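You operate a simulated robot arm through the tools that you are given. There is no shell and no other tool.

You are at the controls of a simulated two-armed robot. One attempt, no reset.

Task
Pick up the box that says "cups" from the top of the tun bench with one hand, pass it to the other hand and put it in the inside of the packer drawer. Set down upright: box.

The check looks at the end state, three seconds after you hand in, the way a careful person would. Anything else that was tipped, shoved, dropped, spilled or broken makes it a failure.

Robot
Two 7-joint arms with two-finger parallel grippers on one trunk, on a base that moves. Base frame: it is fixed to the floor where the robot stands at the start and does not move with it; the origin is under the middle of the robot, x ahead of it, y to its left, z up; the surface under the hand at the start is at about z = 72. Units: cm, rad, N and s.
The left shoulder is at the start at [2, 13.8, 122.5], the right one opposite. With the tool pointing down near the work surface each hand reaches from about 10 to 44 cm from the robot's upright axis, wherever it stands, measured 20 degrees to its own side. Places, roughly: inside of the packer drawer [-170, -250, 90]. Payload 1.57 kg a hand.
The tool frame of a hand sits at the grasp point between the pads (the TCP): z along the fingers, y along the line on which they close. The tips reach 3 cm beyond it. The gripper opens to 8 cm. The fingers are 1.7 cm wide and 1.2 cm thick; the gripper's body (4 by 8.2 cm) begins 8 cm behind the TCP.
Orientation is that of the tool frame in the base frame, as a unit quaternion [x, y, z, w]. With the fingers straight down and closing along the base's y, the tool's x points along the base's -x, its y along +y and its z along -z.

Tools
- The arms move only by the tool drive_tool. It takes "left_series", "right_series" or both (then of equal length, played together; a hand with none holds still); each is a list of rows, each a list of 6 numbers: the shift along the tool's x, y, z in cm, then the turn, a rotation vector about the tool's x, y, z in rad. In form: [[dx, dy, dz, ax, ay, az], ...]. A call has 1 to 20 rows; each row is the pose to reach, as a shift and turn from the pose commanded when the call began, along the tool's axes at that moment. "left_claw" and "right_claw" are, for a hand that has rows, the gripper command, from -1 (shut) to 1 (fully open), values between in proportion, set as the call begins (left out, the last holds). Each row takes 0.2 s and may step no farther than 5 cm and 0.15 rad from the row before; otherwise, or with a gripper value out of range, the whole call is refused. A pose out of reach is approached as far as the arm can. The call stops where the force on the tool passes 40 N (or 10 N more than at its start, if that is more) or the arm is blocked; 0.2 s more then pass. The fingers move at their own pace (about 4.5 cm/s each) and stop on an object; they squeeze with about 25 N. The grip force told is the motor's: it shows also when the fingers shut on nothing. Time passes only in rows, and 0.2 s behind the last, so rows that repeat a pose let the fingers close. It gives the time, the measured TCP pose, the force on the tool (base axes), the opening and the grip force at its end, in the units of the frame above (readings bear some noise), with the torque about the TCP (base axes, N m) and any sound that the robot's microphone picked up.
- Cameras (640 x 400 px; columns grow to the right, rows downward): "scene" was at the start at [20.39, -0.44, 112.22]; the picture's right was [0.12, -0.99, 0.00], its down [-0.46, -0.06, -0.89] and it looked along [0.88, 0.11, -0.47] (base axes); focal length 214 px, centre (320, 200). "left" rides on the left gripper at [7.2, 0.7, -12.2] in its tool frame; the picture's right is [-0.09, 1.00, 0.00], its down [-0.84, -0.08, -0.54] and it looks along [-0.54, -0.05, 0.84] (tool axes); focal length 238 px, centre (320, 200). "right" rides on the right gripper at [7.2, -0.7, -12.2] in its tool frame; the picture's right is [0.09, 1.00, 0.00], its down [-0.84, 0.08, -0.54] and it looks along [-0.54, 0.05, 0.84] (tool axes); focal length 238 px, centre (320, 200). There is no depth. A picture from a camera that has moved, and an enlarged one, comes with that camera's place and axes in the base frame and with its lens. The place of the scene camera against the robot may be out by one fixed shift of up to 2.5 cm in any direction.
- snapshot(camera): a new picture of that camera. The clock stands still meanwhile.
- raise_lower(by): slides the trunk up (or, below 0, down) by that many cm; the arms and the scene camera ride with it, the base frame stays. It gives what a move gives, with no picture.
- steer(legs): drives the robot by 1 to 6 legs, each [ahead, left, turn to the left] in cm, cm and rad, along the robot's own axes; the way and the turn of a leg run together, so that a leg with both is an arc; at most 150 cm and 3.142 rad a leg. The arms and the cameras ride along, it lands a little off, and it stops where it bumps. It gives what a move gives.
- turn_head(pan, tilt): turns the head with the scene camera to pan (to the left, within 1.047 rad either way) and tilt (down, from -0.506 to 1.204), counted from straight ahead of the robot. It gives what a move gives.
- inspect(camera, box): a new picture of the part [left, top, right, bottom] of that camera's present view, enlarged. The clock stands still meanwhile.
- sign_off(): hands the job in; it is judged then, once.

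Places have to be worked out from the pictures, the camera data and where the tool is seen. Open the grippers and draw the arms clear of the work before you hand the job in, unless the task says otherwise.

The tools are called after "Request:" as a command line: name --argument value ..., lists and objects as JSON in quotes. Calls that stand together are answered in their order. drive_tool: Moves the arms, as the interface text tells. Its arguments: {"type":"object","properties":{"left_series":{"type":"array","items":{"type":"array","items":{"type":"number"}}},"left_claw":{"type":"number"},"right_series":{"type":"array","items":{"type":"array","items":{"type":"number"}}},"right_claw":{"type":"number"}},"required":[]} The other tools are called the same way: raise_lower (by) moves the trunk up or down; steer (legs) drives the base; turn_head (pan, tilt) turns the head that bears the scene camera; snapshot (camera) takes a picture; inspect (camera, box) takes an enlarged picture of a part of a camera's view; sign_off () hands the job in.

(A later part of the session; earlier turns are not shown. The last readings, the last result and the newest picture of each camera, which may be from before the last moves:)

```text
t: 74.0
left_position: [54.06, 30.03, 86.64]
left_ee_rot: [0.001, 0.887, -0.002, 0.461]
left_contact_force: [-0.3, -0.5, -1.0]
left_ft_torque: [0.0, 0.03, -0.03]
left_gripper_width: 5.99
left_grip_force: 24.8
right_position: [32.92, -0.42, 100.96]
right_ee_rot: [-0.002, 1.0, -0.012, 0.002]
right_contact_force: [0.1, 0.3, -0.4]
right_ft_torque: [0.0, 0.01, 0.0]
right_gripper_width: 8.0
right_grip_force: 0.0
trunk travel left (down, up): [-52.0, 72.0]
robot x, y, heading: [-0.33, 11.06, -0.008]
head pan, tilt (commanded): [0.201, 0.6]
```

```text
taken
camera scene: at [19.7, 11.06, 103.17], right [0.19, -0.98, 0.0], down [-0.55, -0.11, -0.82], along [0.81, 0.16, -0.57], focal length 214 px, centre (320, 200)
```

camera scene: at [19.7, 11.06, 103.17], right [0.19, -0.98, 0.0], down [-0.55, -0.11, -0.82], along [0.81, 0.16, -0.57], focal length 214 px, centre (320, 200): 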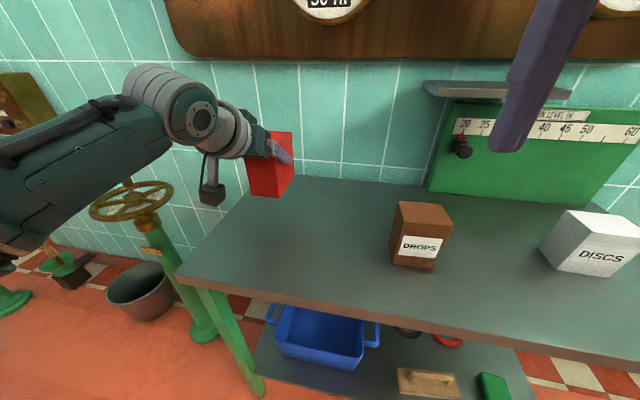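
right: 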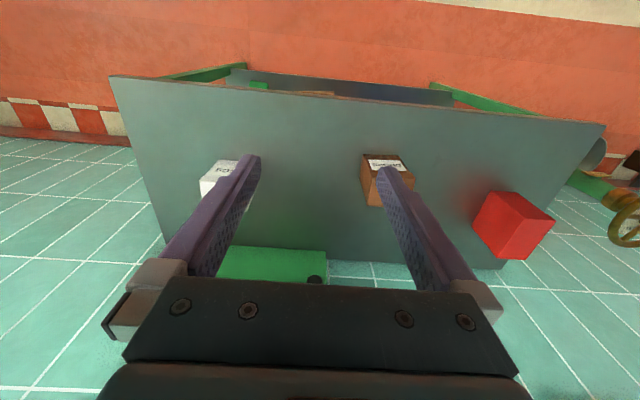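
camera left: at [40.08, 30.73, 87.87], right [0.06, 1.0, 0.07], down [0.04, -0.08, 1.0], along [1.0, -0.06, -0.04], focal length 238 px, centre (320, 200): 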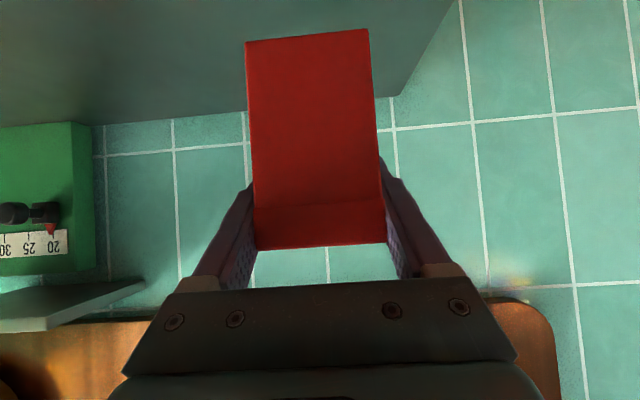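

The box came up, but in the hand camera it sits about 2.5 cm lower in the grip than before, so it may have slipped. I'll hold briefly and compare to see whether it is still sliding.

Request:
drive_tool --left_series '[[0, 0, 0, 0, 0, 0], [0, 0, 0, 0, 0, 0]]'

Request:
snapshot --camera "left"

Request:
inspect --camera "scene" --box '[180, 100, 340, 220]'

```text
t: 74.6
left_position: [54.03, 30.11, 86.44]
left_ee_rot: [0.002, 0.888, -0.001, 0.46]
left_contact_force: [-0.7, 1.1, -1.8]
left_ft_torque: [0.02, 0.03, -0.02]
left_gripper_width: 5.98
left_grip_force: 24.7
right_position: [32.95, -0.38, 101.04]
right_ee_rot: [-0.002, 1.0, -0.012, 0.001]
right_contact_force: [0.6, 0.7, 0.3]
right_ft_torque: [0.02, 0.02, 0.02]
right_gripper_width: 8.01
right_grip_force: 0.0
trunk travel left (down, up): [-52.0, 72.0]
robot x, y, heading: [-0.53, 10.72, -0.004]
head pan, tilt (commanded): [0.201, 0.6]
```

```text
taken
camera left: at [40.09, 30.73, 87.85], right [0.06, 1.0, 0.07], down [0.04, -0.08, 1.0], along [1.0, -0.06, -0.04], focal length 238 px, centre (320, 200)
```

left: 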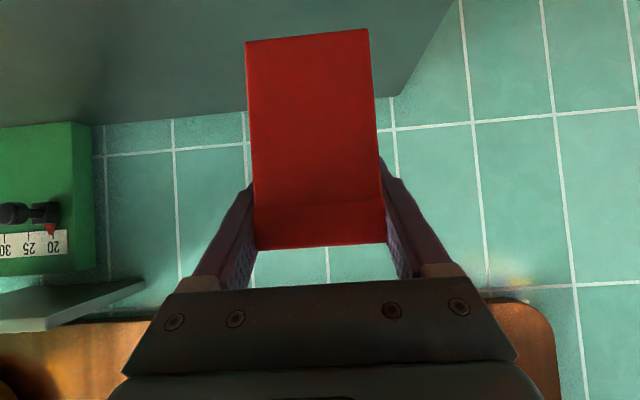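

```text
3.33 times, centred on (260, 160) of scene
camera zoom: at [19.7, 11.06, 103.17], right [0.19, -0.98, 0.0], down [-0.55, -0.11, -0.82], along [0.81, 0.16, -0.57], focal length 715 px, centre (520, 333)
```

zoom: 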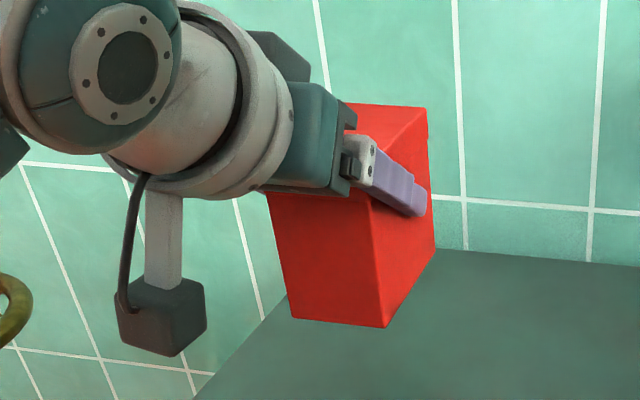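

The box is stable now and level: its bottom is at z≈79.8 and it slid about 2.3 cm during the faster part of the lift. I'll move more gently from here, testing with a slow 2 cm lift.

Request:
drive_tool --left_series '[[-0.2, 0, -0.14, 0, 0, 0], [-0.41, 0, -0.29, 0, 0, 0], [-0.61, 0, -0.43, 0, 0, 0], [-0.82, 0, -0.57, 0, 0, 0], [-1.02, 0, -0.72, 0, 0, 0], [-1.23, 0, -0.86, 0, 0, 0], [-1.43, 0, -1.0, 0, 0, 0], [-1.64, 0, -1.15, 0, 0, 0]]'

Request:
snapshot --camera "left"

```text
t: 76.4
left_position: [54.19, 29.85, 88.59]
left_ee_rot: [0.002, 0.887, -0.001, 0.462]
left_contact_force: [-0.5, 0.9, -0.9]
left_ft_torque: [0.0, 0.02, -0.01]
left_gripper_width: 6.01
left_grip_force: 25.1
right_position: [32.89, -0.36, 100.92]
right_ee_rot: [-0.002, 1.0, -0.012, 0.001]
right_contact_force: [0.1, 0.5, 0.2]
right_ft_torque: [0.01, -0.01, -0.01]
right_gripper_width: 8.01
right_grip_force: 0.1
trunk travel left (down, up): [-52.0, 72.0]
robot x, y, heading: [-0.04, 10.86, 0.001]
head pan, tilt (commanded): [0.201, 0.6]
```

```text
taken
camera left: at [40.13, 30.55, 89.8], right [0.06, 1.0, 0.07], down [0.04, -0.08, 1.0], along [1.0, -0.06, -0.04], focal length 238 px, centre (320, 200)
```

left: 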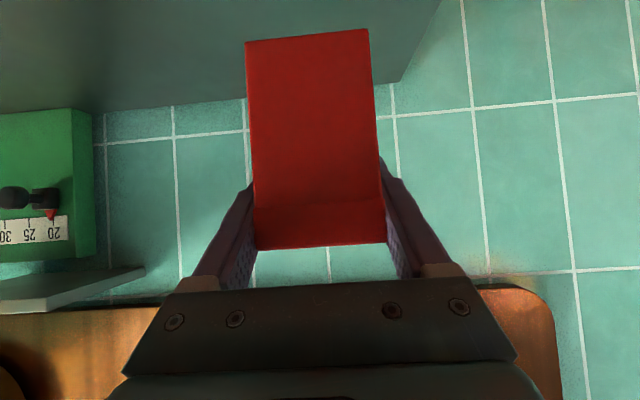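

No slip in the slow lift. I'll back the base off a little and check that driving doesn't shift the box in the grip.

Request:
steer --legs '[[-6, 0, 0]]'

Request:
snapshot --camera "left"

```text
t: 77.3
left_position: [48.08, 29.87, 88.58]
left_ee_rot: [0.002, 0.888, -0.001, 0.46]
left_contact_force: [-0.2, 0.4, -1.7]
left_ft_torque: [0.04, 0.04, 0.02]
left_gripper_width: 6.0
left_grip_force: 25.0
right_position: [26.79, -0.34, 100.98]
right_ee_rot: [-0.002, 1.0, -0.012, 0.0]
right_contact_force: [-0.1, -0.8, -0.1]
right_ft_torque: [-0.01, -0.01, -0.01]
right_gripper_width: 8.01
right_grip_force: 0.1
trunk travel left (down, up): [-52.0, 72.0]
robot x, y, heading: [-6.21, 11.02, -0.007]
head pan, tilt (commanded): [0.201, 0.6]
```

```text
taken
camera left: at [34.08, 30.59, 89.79], right [0.06, 1.0, 0.07], down [0.04, -0.08, 1.0], along [1.0, -0.05, -0.04], focal length 238 px, centre (320, 200)
```

left: 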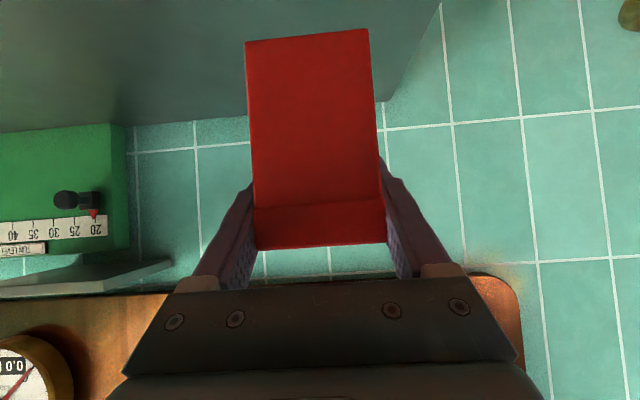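

The grip is unchanged after driving. I'll back off 45 cm more into free space for the handover.

Request:
steer --legs '[[-45, 0, 0]]'

Request:
snapshot --camera "left"

```text
t: 80.0
left_position: [3.18, 30.36, 88.56]
left_ee_rot: [-0.004, 0.887, 0.001, 0.461]
left_contact_force: [0.4, -0.2, -2.1]
left_ft_torque: [0.01, 0.03, 0.0]
left_gripper_width: 5.95
left_grip_force: 25.3
right_position: [-17.45, -0.08, 100.99]
right_ee_rot: [-0.007, 1.0, -0.013, 0.0]
right_contact_force: [-0.6, -0.3, 0.0]
right_ft_torque: [-0.01, -0.01, 0.02]
right_gripper_width: 7.98
right_grip_force: 0.0
trunk travel left (down, up): [-52.0, 72.0]
robot x, y, heading: [-50.89, 11.09, 0.005]
head pan, tilt (commanded): [0.201, 0.6]
```

```text
taken
camera left: at [-10.59, 30.97, 89.8], right [0.05, 1.0, 0.07], down [0.04, -0.08, 1.0], along [1.0, -0.04, -0.04], focal length 238 px, centre (320, 200)
```

left: 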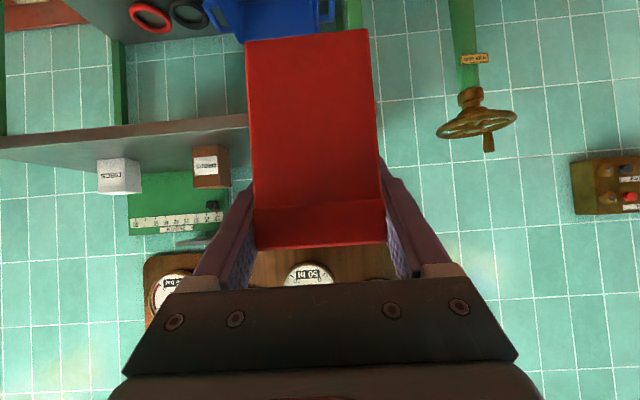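

The grip is steady and I'm in free space. Now I'll turn the right hand so it closes along base x with its camera facing outward: yaw +90°, rising slightly, so it can later take the box from above.

Request:
drive_tool --right_series '[[-0.4, 0, -0.3, 0, 0, -0.131], [-0.8, 0, -0.5, 0, 0, -0.262], [-1.2, 0, -0.8, 0, 0, -0.393], [-1.5, 0, -1.0, 0, 0, -0.524], [-1.9, 0, -1.3, 0, 0, -0.655], [-2.3, 0, -1.5, 0, 0, -0.786], [-2.7, 0, -1.8, 0, 0, -0.917], [-3.1, 0, -2.0, 0, 0, -1.047], [-3.5, 0, -2.3, 0, 0, -1.178], [-3.8, 0, -2.5, 0, 0, -1.309], [-4.2, 0, -2.8, 0, 0, -1.44], [-4.6, 0, -3.0, 0, 0, -1.571], [-4.6, 0, -3.0, 0, 0, -1.571]]' --right_claw 1

Request:
turn_head --pan 0.0 --tilt 0.5

Request:
snapshot --camera "scene"

```text
t: 82.8
left_position: [3.48, 30.41, 88.63]
left_ee_rot: [-0.004, 0.887, 0.002, 0.463]
left_contact_force: [-0.3, -0.5, -2.2]
left_ft_torque: [0.02, 0.04, 0.01]
left_gripper_width: 5.95
left_grip_force: 24.9
right_position: [-26.1, 3.97, 102.29]
right_ee_rot: [0.708, -0.706, 0.001, 0.027]
right_contact_force: [-0.3, -0.2, 0.3]
right_ft_torque: [0.01, 0.01, 0.0]
right_gripper_width: 7.98
right_grip_force: 0.1
right hand out of reach, approached as far as the arm can: row 8, 9, 10, 11, 12, 13
trunk travel left (down, up): [-52.0, 72.0]
robot x, y, heading: [-51.13, 10.84, 0.008]
head pan, tilt (commanded): [0.201, 0.6]
```

```text
t: 83.6
left_position: [3.45, 30.49, 88.48]
left_ee_rot: [-0.003, 0.887, 0.002, 0.461]
left_contact_force: [0.1, 0.5, -2.8]
left_ft_torque: [-0.05, 0.03, -0.02]
left_gripper_width: 5.97
left_grip_force: 25.3
right_position: [-26.14, 3.73, 102.25]
right_ee_rot: [0.713, -0.701, 0.005, 0.034]
right_contact_force: [-5.2, -44.8, 20.1]
right_ft_torque: [2.38, 0.8, 2.43]
right_gripper_width: 7.98
right_grip_force: 0.0
trunk travel left (down, up): [-52.0, 72.0]
robot x, y, heading: [-50.86, 11.39, 0.005]
head pan, tilt (commanded): [0.0, 0.499]
```

```text
taken
camera scene: at [-30.46, 10.16, 103.79], right [0.08, -1.0, 0.0], down [-0.5, -0.04, -0.86], along [0.86, 0.07, -0.51], focal length 214 px, centre (320, 200)
```

scene: 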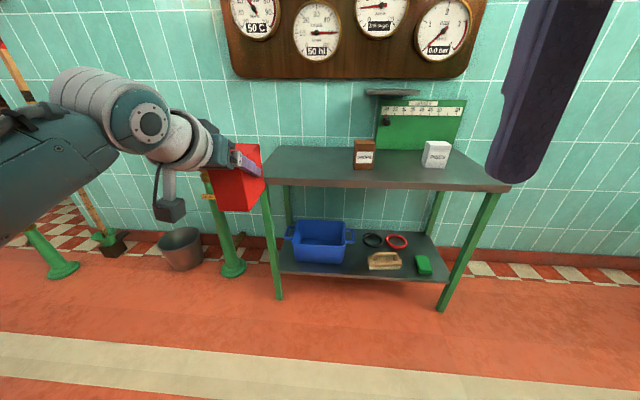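

The right hand cannot reach that yaw there, and when the head turned it pressed against the hand (45 N). I'll pan the head away to the left first to relieve that.

Request:
turn_head --pan 0.5 --tilt 0.5

Request:
snapshot --camera "scene"

Request:
snapshot --camera "right"

Request:
snapshot --camera "left"

```text
t: 84.5
left_position: [3.58, 30.42, 88.65]
left_ee_rot: [-0.003, 0.887, 0.001, 0.461]
left_contact_force: [-0.2, -0.2, -2.4]
left_ft_torque: [-0.02, 0.05, 0.02]
left_gripper_width: 5.99
left_grip_force: 25.5
right_position: [-26.14, 3.95, 102.16]
right_ee_rot: [0.71, -0.704, 0.001, 0.028]
right_contact_force: [0.9, 0.0, -0.3]
right_ft_torque: [0.01, 0.02, 0.03]
right_gripper_width: 8.0
right_grip_force: 0.1
trunk travel left (down, up): [-52.0, 72.0]
robot x, y, heading: [-50.64, 10.77, 0.008]
head pan, tilt (commanded): [0.499, 0.499]
```

```text
taken
camera scene: at [-31.49, 13.83, 104.08], right [0.48, -0.88, 0.0], down [-0.42, -0.23, -0.88], along [0.77, 0.42, -0.48], focal length 214 px, centre (320, 200)
```

scene: 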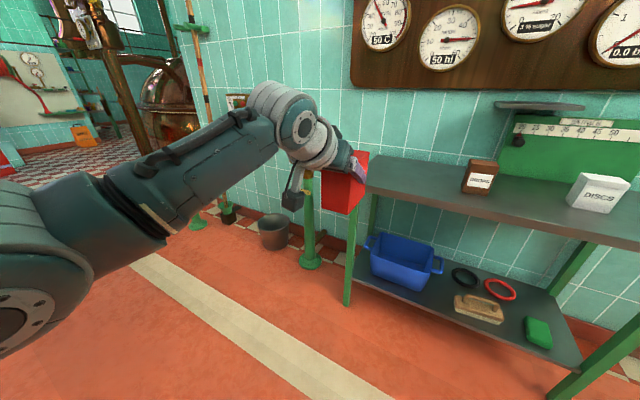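

```text
taken
camera right: at [-24.91, -2.57, 114.69], right [-0.99, -0.1, 0.04], down [-0.07, 0.86, 0.51], along [-0.09, 0.5, -0.86], focal length 238 px, centre (320, 200)
```

right: 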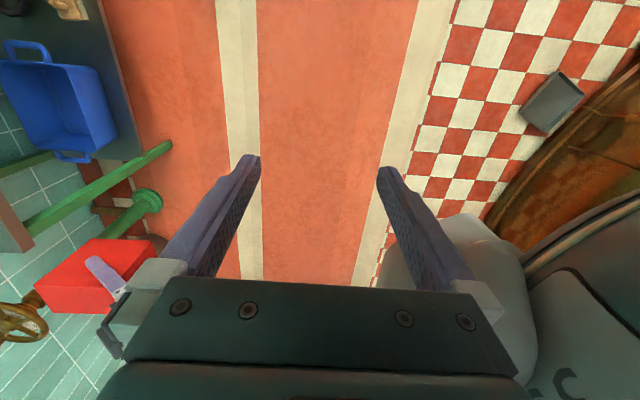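

```text
taken
camera left: at [-10.58, 30.97, 89.81], right [0.05, 1.0, 0.07], down [0.04, -0.08, 1.0], along [1.0, -0.04, -0.04], focal length 238 px, centre (320, 200)
```

left: 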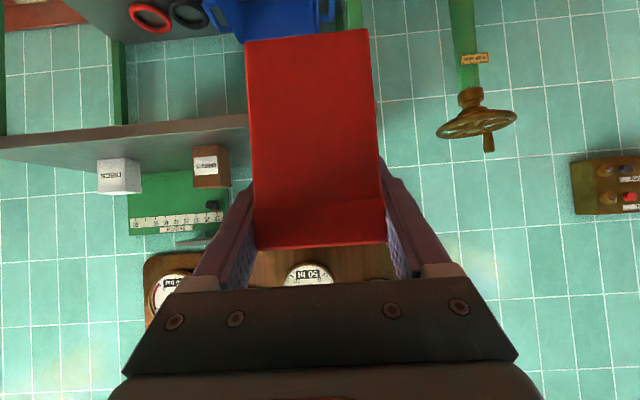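

The contact is relieved and the box is still held steadily. A +90° yaw is beyond the right wrist, so I'll change the handover geometry: both hands yawed about -45°, the right one straight down. First I'll swing the right hand back and away from the head.

Request:
drive_tool --right_series '[[0.5, -0.5, 0, 0, 0, 0.14], [1, -1, 0, 0, 0, 0.28], [1.5, -1.5, 0, 0, 0, 0.42], [2, -2, 0, 0, 0, 0.56], [2.5, -2.5, 0, 0, 0, 0.7], [3, -3, 0, 0, 0, 0.785], [3, -3, 0, 0, 0, 0.785]]'

```text
t: 86.1
left_position: [3.45, 30.38, 88.6]
left_ee_rot: [-0.002, 0.887, 0.001, 0.462]
left_contact_force: [-0.2, -0.6, -2.6]
left_ft_torque: [0.02, 0.03, 0.01]
left_gripper_width: 5.98
left_grip_force: 24.8
right_position: [-23.15, 1.73, 102.24]
right_ee_rot: [-0.398, 0.917, -0.02, -0.031]
right_contact_force: [0.9, 0.2, -0.3]
right_ft_torque: [0.0, -0.04, 0.01]
right_gripper_width: 8.02
right_grip_force: 0.0
trunk travel left (down, up): [-52.0, 72.0]
robot x, y, heading: [-50.42, 10.99, 0.007]
head pan, tilt (commanded): [0.499, 0.499]
```

The right hand freed itself normally. Now I'll continue the yaw to about -45° and move it to roughly 36 cm ahead, 15 cm right of the robot axis.

Request:
drive_tool --right_series '[[-0.13, -0.83, -0.17, 0, 0, 0.134], [-0.26, -1.67, -0.33, 0, 0, 0.267], [-0.4, -2.5, -0.5, 0, 0, 0.401], [-0.53, -3.33, -0.67, 0, 0, 0.535], [-0.66, -4.17, -0.83, 0, 0, 0.668], [-0.79, -5.0, -1.0, 0, 0, 0.802], [-0.92, -5.83, -1.17, 0, 0, 0.936], [-1.05, -6.67, -1.33, 0, 0, 1.069], [-1.19, -7.5, -1.5, 0, 0, 1.203], [-1.32, -8.33, -1.67, 0, 0, 1.337], [-1.45, -9.17, -1.83, 0, 0, 1.47], [-1.58, -10.0, -2.0, 0, 0, 1.604], [-1.58, -10.0, -2.0, 0, 0, 1.604]]' --right_claw 1

```text
t: 88.9
left_position: [3.36, 30.45, 88.51]
left_ee_rot: [-0.003, 0.887, 0.001, 0.462]
left_contact_force: [-0.6, -0.2, -2.4]
left_ft_torque: [-0.01, 0.01, 0.02]
left_gripper_width: 5.98
left_grip_force: 25.2
right_position: [-14.64, -4.14, 103.25]
right_ee_rot: [0.391, 0.919, -0.029, -0.024]
right_contact_force: [-0.7, 0.4, -0.7]
right_ft_torque: [-0.02, -0.03, 0.01]
right_gripper_width: 7.99
right_grip_force: 0.1
trunk travel left (down, up): [-52.0, 72.0]
robot x, y, heading: [-50.72, 11.28, 0.003]
head pan, tilt (commanded): [0.499, 0.499]
```

The right hand is in place with a clean -46° yaw. Now I'll bring the box in front of the chest with the left hand: a smooth move with a -45° yaw, keeping the box level.

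Request:
drive_tool --left_series '[[0.11, -0.13, -0.08, 0.0047, 0, 0.0033], [0.42, -0.51, -0.31, 0.018, 0, 0.0126], [0.92, -1.1, -0.66, 0.0391, 0, 0.0273], [1.57, -1.88, -1.14, 0.0669, 0, 0.0468], [2.36, -2.83, -1.71, 0.1005, 0, 0.0703], [3.26, -3.91, -2.36, 0.1389, 0, 0.0972], [4.25, -5.1, -3.08, 0.1812, 0, 0.1268], [5.31, -6.37, -3.84, 0.2264, 0, 0.1584], [6.42, -7.7, -4.64, 0.2735, 0, 0.1914], [7.55, -9.05, -5.46, 0.3216, 0, 0.225], [8.67, -10.4, -6.28, 0.3697, 0, 0.2586], [9.78, -11.73, -7.08, 0.4168, 0, 0.2916], [10.84, -13.0, -7.84, 0.462, 0, 0.3232], [11.83, -14.19, -8.56, 0.5043, 0, 0.3528], [12.73, -15.27, -9.21, 0.5427, 0, 0.3797], [13.52, -16.22, -9.78, 0.5763, 0, 0.4032], [14.17, -17.0, -10.26, 0.6041, 0, 0.4227], [14.67, -17.59, -10.61, 0.6252, 0, 0.4374], [14.98, -17.97, -10.84, 0.6385, 0, 0.4467], [15.09, -18.1, -10.92, 0.6432, 0, 0.45]]'

Request:
snapshot --camera "scene"

Request:
snapshot --camera "left"

Request:
snapshot --camera "right"

```text
t: 93.1
left_position: [-14.17, 12.1, 82.44]
left_ee_rot: [0.337, 0.821, -0.175, 0.427]
left_contact_force: [-0.1, 0.1, -2.5]
left_ft_torque: [0.04, 0.03, -0.01]
left_gripper_width: 5.99
left_grip_force: 25.5
right_position: [-14.79, -4.09, 103.39]
right_ee_rot: [0.39, 0.92, -0.029, -0.024]
right_contact_force: [-0.3, -0.6, 0.1]
right_ft_torque: [0.01, 0.01, -0.01]
right_gripper_width: 7.97
right_grip_force: 0.0
trunk travel left (down, up): [-52.0, 72.0]
robot x, y, heading: [-51.03, 10.69, 0.003]
head pan, tilt (commanded): [0.499, 0.499]
```

```text
taken
camera scene: at [-31.49, 13.85, 104.08], right [0.48, -0.88, 0.0], down [-0.42, -0.23, -0.88], along [0.77, 0.42, -0.48], focal length 214 px, centre (320, 200)
```

scene: 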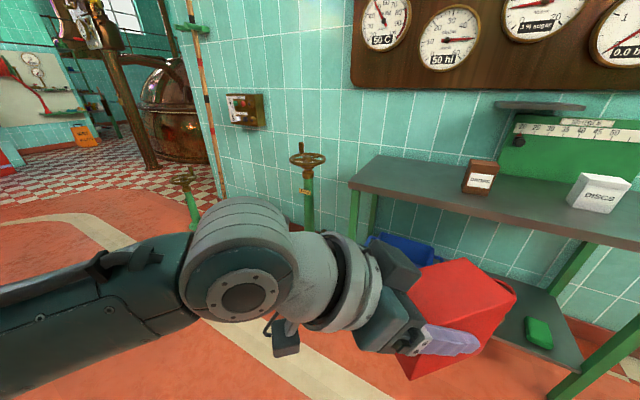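

```text
taken
camera left: at [-23.6, 22.49, 83.74], right [0.74, 0.67, 0.07], down [-0.03, -0.08, 1.0], along [0.67, -0.74, -0.04], focal length 238 px, centre (320, 200)
```

left: 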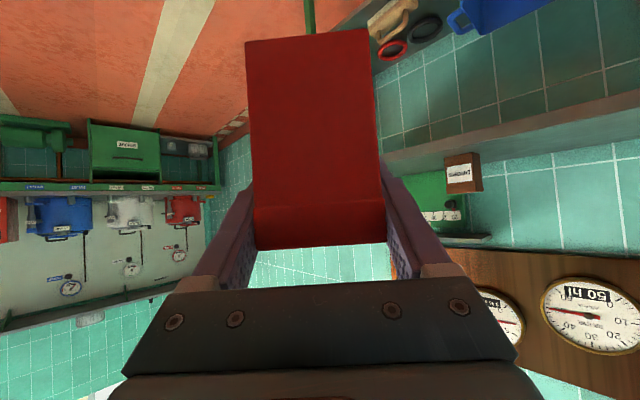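

```text
taken
camera right: at [-19.28, 1.07, 115.74], right [0.65, 0.76, -0.07], down [0.67, -0.53, 0.52], along [0.35, -0.38, -0.85], focal length 238 px, centre (320, 200)
```

right: 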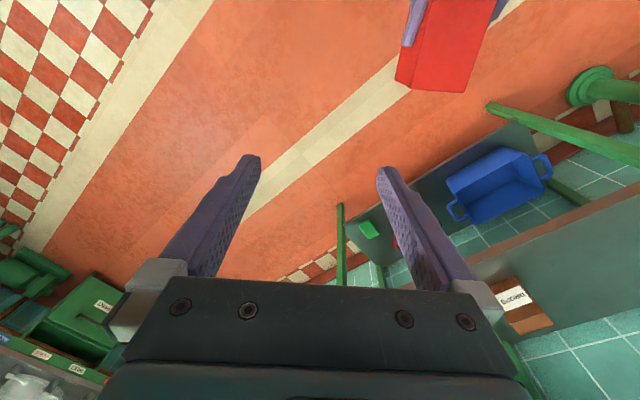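

The box is still steady at left TCP [-14.2, 12.1, 82.4], yaw -0.779. I judge the box centre at about [-12.75, 10.7, 80.4] with its top at 85.4. I'll first level the right hand and match its yaw in place.

Request:
drive_tool --right_series '[[0, 0, 0, -0.036, -0.011, -0.012], [0, 0, 0, -0.072, -0.022, -0.023], [0, 0, 0, -0.072, -0.022, -0.023]]' --right_claw 1

Request:
turn_head --pan 0.15 --tilt 0.6

Request:
snapshot --camera "scene"

```text
t: 94.1
left_position: [-14.18, 12.14, 82.54]
left_ee_rot: [0.337, 0.821, -0.175, 0.426]
left_contact_force: [-0.7, 0.0, -1.5]
left_ft_torque: [0.04, 0.03, 0.0]
left_gripper_width: 5.98
left_grip_force: 25.5
right_position: [-14.78, -3.74, 103.2]
right_ee_rot: [0.373, 0.928, -0.003, -0.002]
right_contact_force: [-0.3, -0.1, -0.2]
right_ft_torque: [0.01, 0.0, -0.01]
right_gripper_width: 7.98
right_grip_force: 0.1
trunk travel left (down, up): [-52.0, 72.0]
robot x, y, heading: [-50.87, 11.2, 0.008]
head pan, tilt (commanded): [0.499, 0.499]
stopped in row 3 (right hand): the arm was blocked; the commanded pose is now the measured one
```

```text
t: 94.9
left_position: [-14.22, 12.18, 82.49]
left_ee_rot: [0.337, 0.82, -0.176, 0.427]
left_contact_force: [-0.9, 0.4, -2.5]
left_ft_torque: [0.0, 0.03, -0.02]
left_gripper_width: 6.0
left_grip_force: 25.1
right_position: [-14.79, -3.79, 103.08]
right_ee_rot: [0.372, 0.928, -0.003, -0.002]
right_contact_force: [-0.2, -0.2, 0.1]
right_ft_torque: [-0.02, -0.01, 0.02]
right_gripper_width: 7.98
right_grip_force: 0.1
trunk travel left (down, up): [-52.0, 72.0]
robot x, y, heading: [-50.84, 10.67, 0.006]
head pan, tilt (commanded): [0.15, 0.6]
```

```text
taken
camera scene: at [-30.72, 10.82, 103.17], right [0.16, -0.99, 0.0], down [-0.56, -0.09, -0.83], along [0.81, 0.13, -0.56], focal length 214 px, centre (320, 200)
```

scene: 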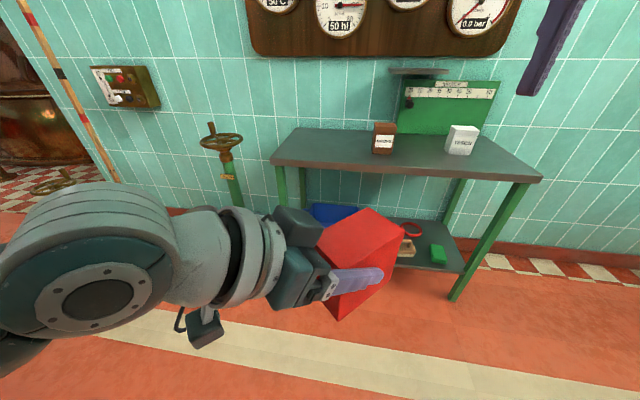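

The right hand is nearly level and aligned (yaw -0.765). I'll move it above the box's right-front portion, keeping its tips about 10 cm above the lid.

Request:
drive_tool --right_series '[[1.0, 2.0, 0.85, 0, 0, 0.003], [2.0, 3.95, 1.7, 0, 0, 0.005], [3.0, 5.9, 2.55, 0, 0, 0.007], [4.0, 7.9, 3.4, 0, 0, 0.01], [5.0, 9.85, 4.25, 0, 0, 0.012], [5.95, 11.83, 5.1, 0, 0, 0.014], [5.95, 11.83, 5.1, 0, 0, 0.014]]' --right_claw 1

Request:
snapshot --camera "scene"

Request:
snapshot --camera "right"

```text
t: 96.5
left_position: [-14.26, 12.11, 82.43]
left_ee_rot: [0.337, 0.821, -0.175, 0.426]
left_contact_force: [0.2, -0.2, -2.2]
left_ft_torque: [0.05, 0.03, 0.02]
left_gripper_width: 5.97
left_grip_force: 25.0
right_position: [-10.91, 9.23, 97.96]
right_ee_rot: [0.38, 0.925, -0.002, 0.0]
right_contact_force: [0.6, 0.7, -0.3]
right_ft_torque: [0.01, -0.02, 0.01]
right_gripper_width: 8.02
right_grip_force: 0.0
trunk travel left (down, up): [-52.0, 72.0]
robot x, y, heading: [-51.05, 10.6, 0.008]
head pan, tilt (commanded): [0.15, 0.6]
```

```text
taken
camera scene: at [-30.72, 10.81, 103.17], right [0.16, -0.99, 0.0], down [-0.56, -0.09, -0.82], along [0.81, 0.13, -0.57], focal length 214 px, centre (320, 200)
```

scene: 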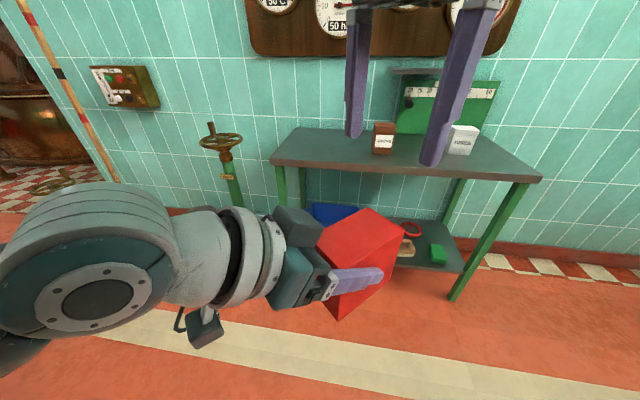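

```text
taken
camera right: at [-16.42, 13.89, 110.15], right [0.63, 0.77, -0.01], down [0.65, -0.53, 0.54], along [0.42, -0.35, -0.84], focal length 238 px, centre (320, 200)
```

right: 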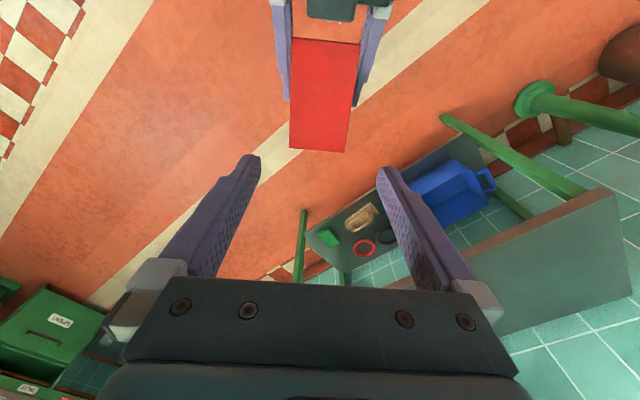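

From the right camera the lid's far edge is about 2.1 cm beyond the right TCP and the box is centred between its fingers. I'll enlarge to see how close the left fingertips are to where the right fingers will come down.

Request:
inspect --camera "right" --box '[250, 0, 400, 170]'

Request:
inspect --camera "scene" --box '[240, 190, 440, 330]'

```text
2.35 times, centred on (325, 85) of right
camera zoom: at [-16.42, 13.89, 110.15], right [0.63, 0.77, -0.01], down [0.65, -0.53, 0.54], along [0.42, -0.35, -0.84], focal length 561 px, centre (308, 471)
```

zoom: 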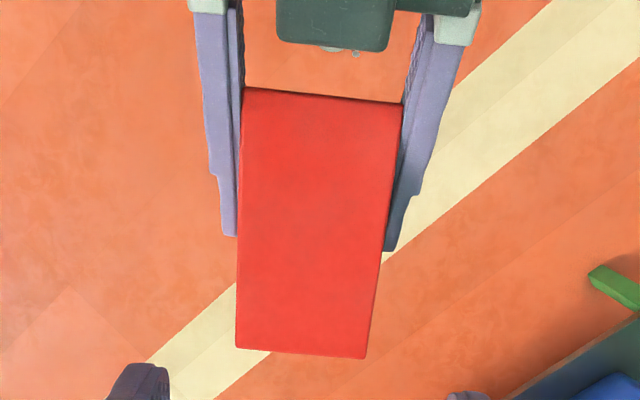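

```text
2.86 times, centred on (340, 260) of scene
camera zoom: at [-30.72, 10.81, 103.17], right [0.16, -0.99, 0.0], down [-0.56, -0.09, -0.82], along [0.81, 0.13, -0.57], focal length 613 px, centre (263, 29)
```

zoom: 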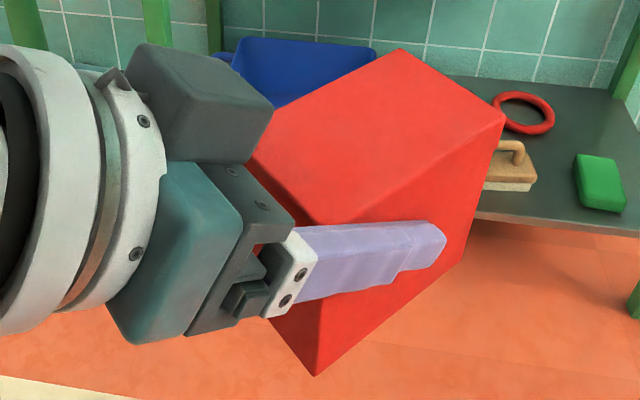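

The left gripper carries a block on its upper side, reaching to about 10 cm above box centre. To clear it with the right hand's camera I'll grip slightly farther out and higher: about +3.3 cm along the box and 2.3 cm above its centre. I'll descend partway and check.

Request:
drive_tool --right_series '[[-0.3, -0.03, 1.0, 0, 0, 0], [-0.6, -0.05, 2.5, 0, 0, 0], [-0.6, -0.05, 4.0, 0, 0, 0], [-0.6, -0.05, 5.5, 0, 0, 0], [-0.6, -0.05, 7.0, 0, 0, 0], [-0.6, -0.05, 8.0, 0, 0, 0], [-0.6, -0.05, 8.0, 0, 0, 0]]' --right_claw 1

Request:
snapshot --camera "right"

Request:
snapshot --camera "scene"

```text
t: 98.1
left_position: [-14.25, 12.16, 82.52]
left_ee_rot: [0.336, 0.821, -0.176, 0.427]
left_contact_force: [-0.5, 0.6, -2.1]
left_ft_torque: [0.06, 0.04, 0.01]
left_gripper_width: 6.0
left_grip_force: 24.6
right_position: [-10.44, 8.42, 90.15]
right_ee_rot: [0.38, 0.925, -0.003, 0.0]
right_contact_force: [0.9, 0.4, 0.5]
right_ft_torque: [0.0, 0.01, -0.02]
right_gripper_width: 8.0
right_grip_force: 0.0
trunk travel left (down, up): [-52.0, 72.0]
robot x, y, heading: [-50.49, 11.0, 0.006]
head pan, tilt (commanded): [0.15, 0.6]
```

```text
taken
camera right: at [-15.96, 13.07, 102.34], right [0.63, 0.77, -0.01], down [0.65, -0.53, 0.54], along [0.42, -0.35, -0.84], focal length 238 px, centre (320, 200)
```

right: 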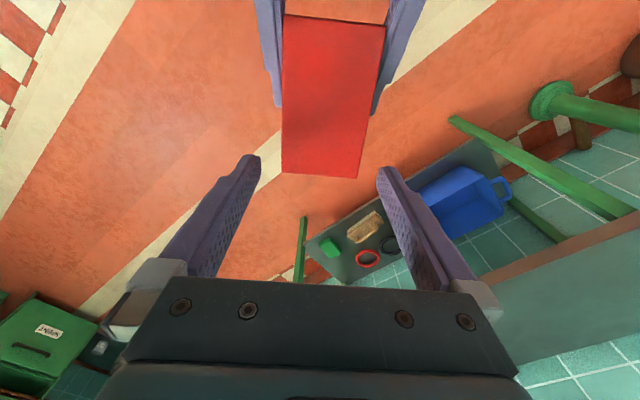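

```text
taken
camera scene: at [-30.72, 10.82, 103.17], right [0.16, -0.99, 0.0], down [-0.56, -0.09, -0.82], along [0.81, 0.13, -0.57], focal length 214 px, centre (320, 200)
```

scene: 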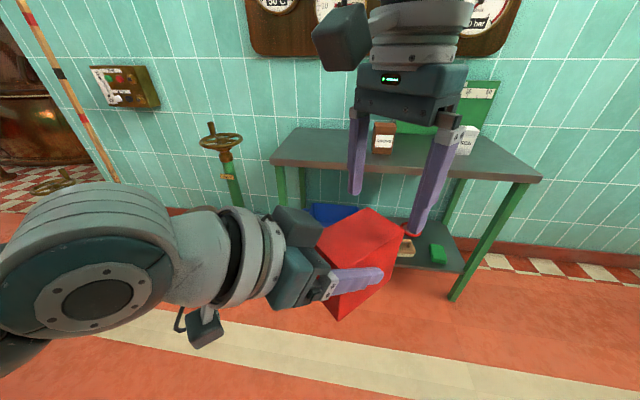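

The box top shows a width of about 6.05 cm centred between the right fingers, and the right TCP is at +3.7 cm along it. I'll trim 0.3 cm back and descend the remaining 7 cm.

Request:
drive_tool --right_series '[[0.15, 0.04, 1.0, 0, 0, 0], [0.3, 0.08, 2.0, 0, 0, 0], [0.3, 0.08, 3.0, 0, 0, 0], [0.3, 0.08, 4.0, 0, 0, 0], [0.3, 0.08, 5.0, 0, 0, 0], [0.3, 0.08, 6.0, 0, 0, 0], [0.3, 0.08, 7.1, 0, 0, 0], [0.3, 0.08, 7.1, 0, 0, 0]]' --right_claw 1

Request:
snapshot --camera "right"

Request:
inspect --camera "scene" --box '[200, 60, 480, 340]'

```text
t: 99.9
left_position: [-14.23, 12.15, 82.53]
left_ee_rot: [0.337, 0.821, -0.175, 0.427]
left_contact_force: [0.1, -1.0, -1.5]
left_ft_torque: [0.04, 0.02, 0.02]
left_gripper_width: 5.99
left_grip_force: 25.2
right_position: [-10.71, 8.65, 82.94]
right_ee_rot: [0.38, 0.925, -0.003, 0.001]
right_contact_force: [0.4, -0.5, -0.2]
right_ft_torque: [-0.01, -0.02, 0.0]
right_gripper_width: 8.0
right_grip_force: 0.0
trunk travel left (down, up): [-52.0, 72.0]
robot x, y, heading: [-50.82, 11.12, 0.001]
head pan, tilt (commanded): [0.15, 0.6]
```

```text
taken
camera right: at [-16.15, 13.28, 95.1], right [0.63, 0.77, -0.01], down [0.65, -0.53, 0.54], along [0.42, -0.35, -0.84], focal length 238 px, centre (320, 200)
```

right: 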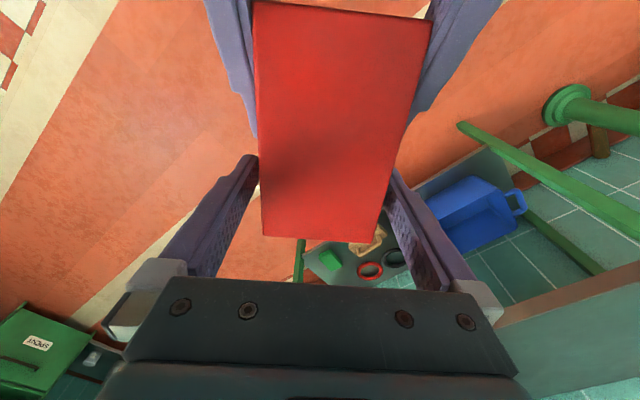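

```text
1.43 times, centred on (340, 200) of scene
camera zoom: at [-30.72, 10.82, 103.17], right [0.16, -0.99, 0.0], down [-0.56, -0.09, -0.82], along [0.81, 0.13, -0.57], focal length 306 px, centre (291, 200)
```

zoom: 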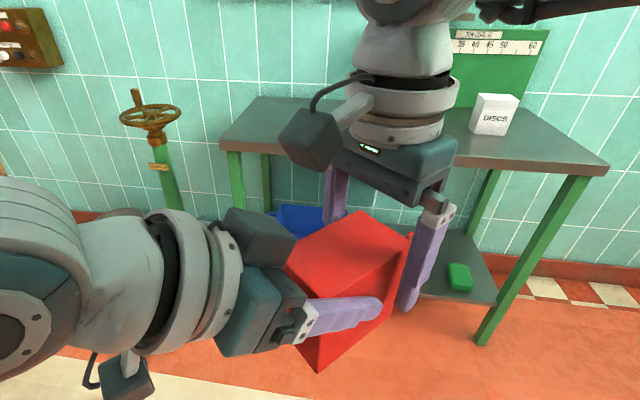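

The right fingers straddle the box about 3.5 cm toward its far end, clear of the left fingertips. I'll centre by 0.12 cm and close the right gripper while the left holds.

Request:
drive_tool --right_series '[[0, 0.12, 0, 0, 0, 0], [0, 0.12, 0, 0, 0, 0]]' --right_claw 1

Request:
drive_tool --right_series '[[0, 0, 0, 0, 0, 0], [0, 0, 0, 0, 0, 0], [0, 0, 0, 0, 0, 0], [0, 0, 0, 0, 0, 0], [0, 0, 0, 0, 0, 0]]' --right_claw -1

Request:
snapshot --camera "right"

```text
t: 100.5
left_position: [-14.26, 12.09, 82.37]
left_ee_rot: [0.337, 0.82, -0.177, 0.427]
left_contact_force: [-1.7, 0.0, -2.3]
left_ft_torque: [-0.01, 0.01, -0.02]
left_gripper_width: 5.96
left_grip_force: 24.6
right_position: [-10.66, 8.59, 83.08]
right_ee_rot: [0.379, 0.925, -0.003, 0.0]
right_contact_force: [0.4, 0.4, 0.7]
right_ft_torque: [0.0, -0.01, 0.0]
right_gripper_width: 7.98
right_grip_force: 0.2
trunk travel left (down, up): [-52.0, 72.0]
robot x, y, heading: [-51.06, 10.72, 0.003]
head pan, tilt (commanded): [0.15, 0.6]
```

```text
t: 101.7
left_position: [-14.09, 12.11, 82.57]
left_ee_rot: [0.336, 0.821, -0.175, 0.427]
left_contact_force: [1.7, 0.2, -2.1]
left_ft_torque: [-0.27, 0.36, 0.02]
left_gripper_width: 5.97
left_grip_force: 25.1
right_position: [-10.6, 8.53, 82.97]
right_ee_rot: [0.379, 0.925, -0.003, 0.0]
right_contact_force: [-0.9, -1.6, 0.8]
right_ft_torque: [0.28, -0.32, 0.06]
right_gripper_width: 5.98
right_grip_force: 24.7
trunk travel left (down, up): [-52.0, 72.0]
robot x, y, heading: [-50.66, 11.02, 0.004]
head pan, tilt (commanded): [0.15, 0.6]
```

```text
taken
camera right: at [-16.12, 13.33, 95.19], right [0.63, 0.77, -0.01], down [0.65, -0.53, 0.54], along [0.42, -0.35, -0.84], focal length 238 px, centre (320, 200)
```

right: 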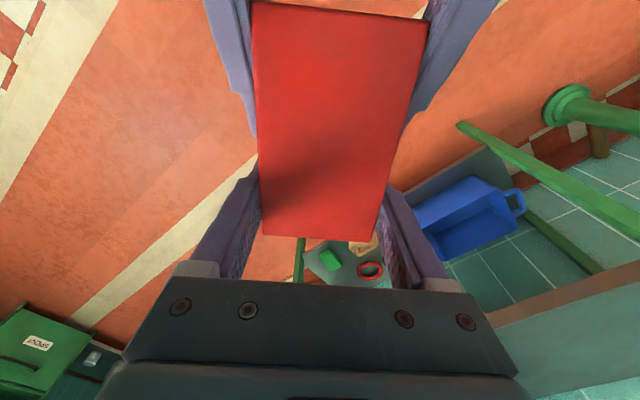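

Both hands now hold the box (right 5.98 cm, 24.7 N). I'll open the left gripper in place and check that the right hand bears the load.

Request:
drive_tool --left_series '[[0, 0, 0, 0, 0, 0], [0, 0, 0, 0, 0, 0], [0, 0, 0, 0, 0, 0], [0, 0, 0, 0, 0, 0]]' --left_claw 1

Request:
snapshot --camera "right"

Request:
snapshot --camera "left"

```text
t: 102.7
left_position: [-14.25, 12.13, 82.55]
left_ee_rot: [0.336, 0.82, -0.176, 0.428]
left_contact_force: [-0.1, 0.4, 0.4]
left_ft_torque: [-0.05, -0.04, 0.01]
left_gripper_width: 8.01
left_grip_force: 0.0
right_position: [-10.63, 8.59, 83.08]
right_ee_rot: [0.379, 0.925, -0.002, 0.0]
right_contact_force: [-0.3, -0.6, -0.3]
right_ft_torque: [-0.04, -0.02, 0.02]
right_gripper_width: 5.98
right_grip_force: 25.1
trunk travel left (down, up): [-52.0, 72.0]
robot x, y, heading: [-50.42, 11.07, 0.002]
head pan, tilt (commanded): [0.15, 0.6]
```

```text
taken
camera right: at [-16.12, 13.33, 95.19], right [0.63, 0.77, -0.01], down [0.65, -0.53, 0.54], along [0.42, -0.35, -0.84], focal length 238 px, centre (320, 200)
```

right: 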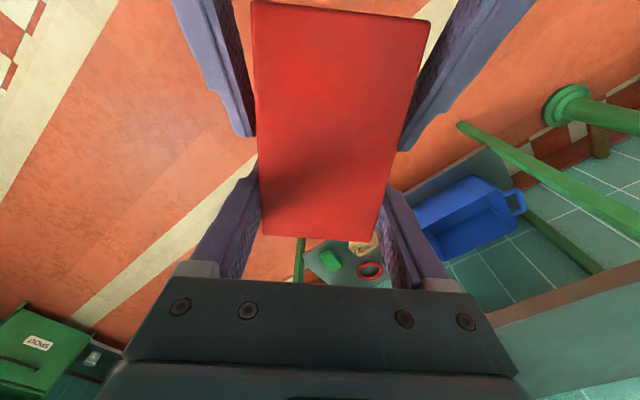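

```text
taken
camera left: at [-23.6, 22.49, 83.74], right [0.74, 0.67, 0.07], down [-0.03, -0.08, 1.0], along [0.67, -0.74, -0.04], focal length 238 px, centre (320, 200)
```

left: 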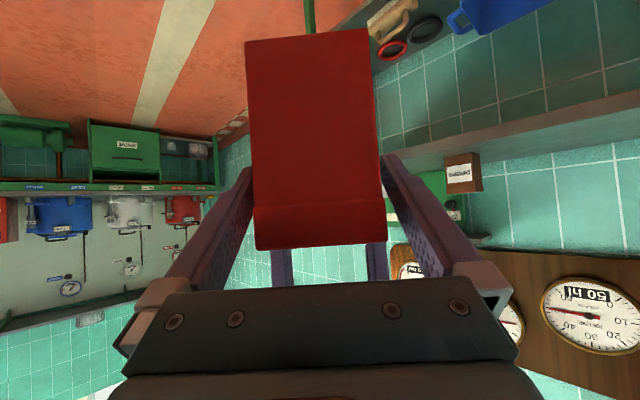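

The right hand holds the box steadily with the left open. I'll withdraw the left hand back along its fingers.

Request:
drive_tool --left_series '[[0, 0, -1, 0, 0, 0], [0, 0, -2, 0, 0, 0], [0, 0, -3.5, 0, 0, 0], [0, 0, -5, 0, 0, 0], [0, 0, -6.5, 0, 0, 0], [0, 0, -8, 0, 0, 0], [0, 0, -9.5, 0, 0, 0]]' --left_claw 1

Request:
snapshot --camera "left"

Request:
snapshot --camera "right"

Request:
snapshot --camera "scene"

```text
t: 104.3
left_position: [-19.73, 17.53, 88.13]
left_ee_rot: [0.337, 0.821, -0.175, 0.427]
left_contact_force: [-0.1, 0.6, -0.5]
left_ft_torque: [0.0, 0.0, -0.02]
left_gripper_width: 8.0
left_grip_force: 0.0
right_position: [-10.58, 8.5, 82.99]
right_ee_rot: [0.379, 0.925, -0.002, -0.001]
right_contact_force: [0.4, 0.5, -0.5]
right_ft_torque: [-0.05, -0.04, -0.02]
right_gripper_width: 5.97
right_grip_force: 25.2
trunk travel left (down, up): [-52.0, 72.0]
robot x, y, heading: [-50.99, 11.05, 0.004]
head pan, tilt (commanded): [0.15, 0.6]
```

```text
taken
camera left: at [-29.12, 27.94, 89.29], right [0.74, 0.67, 0.08], down [-0.03, -0.08, 1.0], along [0.68, -0.74, -0.04], focal length 238 px, centre (320, 200)
```

left: 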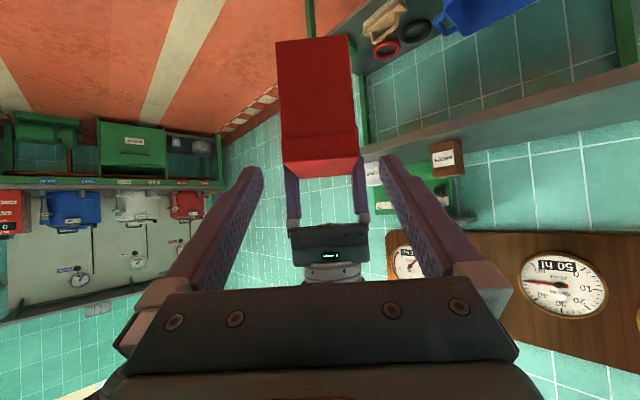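

```text
taken
camera right: at [-16.12, 13.35, 95.19], right [0.63, 0.77, -0.01], down [0.65, -0.53, 0.54], along [0.42, -0.35, -0.84], focal length 238 px, centre (320, 200)
```

right: 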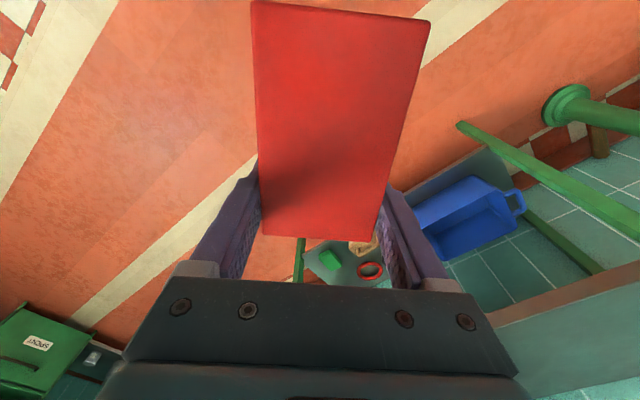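

```text
taken
camera scene: at [-30.73, 10.83, 103.17], right [0.16, -0.99, 0.0], down [-0.56, -0.09, -0.82], along [0.81, 0.13, -0.57], focal length 214 px, centre (320, 200)
```

scene: 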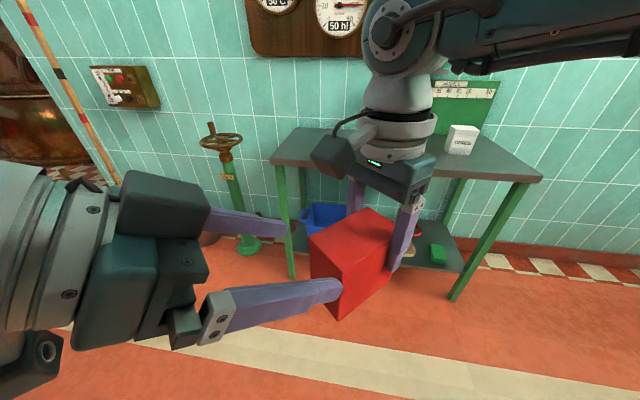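

The box is level in the right hand and the left hand is off it. I'll move the left hand well to the left, then up, clear of the box.

Request:
drive_tool --left_series '[[1.2, 2.1, -1.7, 0, 0, 0], [2.4, 4.3, -3.5, 0, 0, 0], [3.6, 6.4, -5.2, 0, 0, 0], [4.8, 8.5, -6.9, 0, 0, 0], [6.0, 10.7, -8.6, 0, 0, 0], [3.6, 10.7, -10.3, 0, 0, 0], [1.1, 10.7, -12.0, 0, 0, 0], [-1.4, 10.7, -13.8, 0, 0, 0], [-3.8, 10.7, -15.5, 0, 0, 0], [-6.3, 10.7, -17.2, 0, 0, 0], [-6.3, 10.7, -17.2, 0, 0, 0]]' --left_claw 1

Request:
snapshot --camera "scene"

Request:
snapshot --camera "right"

```text
t: 106.7
left_position: [-19.55, 32.51, 103.0]
left_ee_rot: [0.337, 0.821, -0.175, 0.427]
left_contact_force: [-0.3, 0.1, -0.6]
left_ft_torque: [-0.02, 0.0, 0.01]
left_gripper_width: 7.99
left_grip_force: 0.0
left hand out of reach, approached as far as the arm can: row 5
right_position: [-10.66, 8.74, 83.08]
right_ee_rot: [0.38, 0.925, -0.003, 0.0]
right_contact_force: [0.0, -1.1, -0.2]
right_ft_torque: [-0.03, -0.03, 0.01]
right_gripper_width: 5.99
right_grip_force: 24.8
trunk travel left (down, up): [-52.0, 72.0]
robot x, y, heading: [-50.68, 10.71, 0.002]
head pan, tilt (commanded): [0.15, 0.6]
```

```text
taken
camera scene: at [-30.72, 10.81, 103.17], right [0.16, -0.99, 0.0], down [-0.56, -0.09, -0.82], along [0.81, 0.13, -0.57], focal length 214 px, centre (320, 200)
```

scene: 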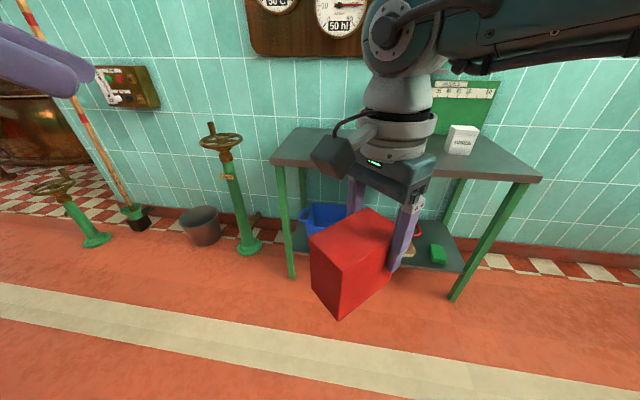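

```text
taken
camera right: at [-16.12, 13.33, 95.19], right [0.63, 0.77, -0.01], down [0.65, -0.53, 0.54], along [0.42, -0.35, -0.84], focal length 238 px, centre (320, 200)
```

right: 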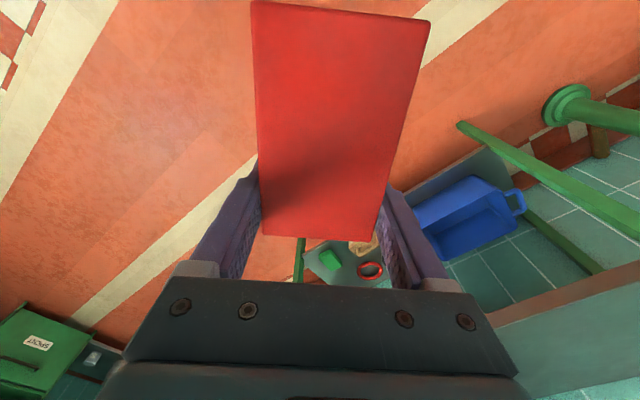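

Handover is done: the right hand alone holds the box. I'll raise the trunk 20 cm for the higher packer bench and check that the box stays put.

Request:
raise_lower --by 20

Request:
steer --legs '[[-20, 0, 0]]'

Request:
snapshot --camera "right"

```text
t: 108.9
left_position: [-19.56, 32.56, 122.91]
left_ee_rot: [0.337, 0.82, -0.176, 0.427]
left_contact_force: [0.7, 0.1, 0.7]
left_ft_torque: [-0.02, 0.01, 0.0]
left_gripper_width: 7.99
left_grip_force: 0.1
right_position: [-10.58, 8.6, 103.02]
right_ee_rot: [0.379, 0.925, -0.002, 0.0]
right_contact_force: [0.1, -0.1, -1.7]
right_ft_torque: [-0.08, -0.08, -0.02]
right_gripper_width: 5.97
right_grip_force: 24.9
trunk travel left (down, up): [-72.0, 52.0]
robot x, y, heading: [-50.89, 10.95, 0.009]
head pan, tilt (commanded): [0.15, 0.6]
```

```text
t: 110.5
left_position: [-39.48, 32.54, 123.04]
left_ee_rot: [0.337, 0.821, -0.175, 0.427]
left_contact_force: [-0.3, -1.0, 0.1]
left_ft_torque: [-0.03, -0.02, -0.01]
left_gripper_width: 8.02
left_grip_force: 0.1
right_position: [-30.64, 8.56, 102.9]
right_ee_rot: [0.38, 0.925, -0.003, 0.0]
right_contact_force: [-0.9, -0.6, -2.7]
right_ft_torque: [-0.05, -0.04, 0.01]
right_gripper_width: 5.97
right_grip_force: 24.5
trunk travel left (down, up): [-72.0, 52.0]
robot x, y, heading: [-70.59, 10.73, 0.005]
head pan, tilt (commanded): [0.15, 0.6]
```

```text
taken
camera right: at [-36.15, 13.19, 115.2], right [0.63, 0.77, -0.01], down [0.65, -0.53, 0.54], along [0.42, -0.35, -0.84], focal length 238 px, centre (320, 200)
```

right: 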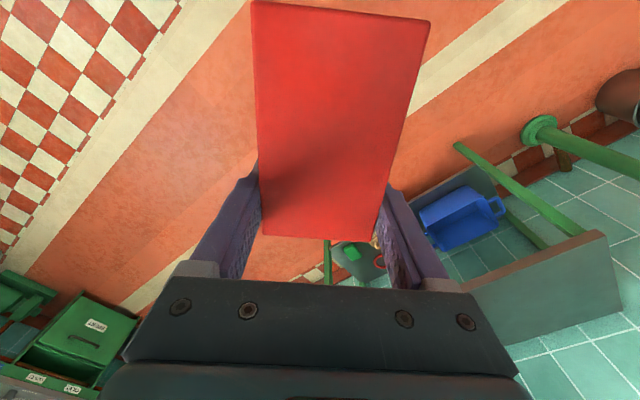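

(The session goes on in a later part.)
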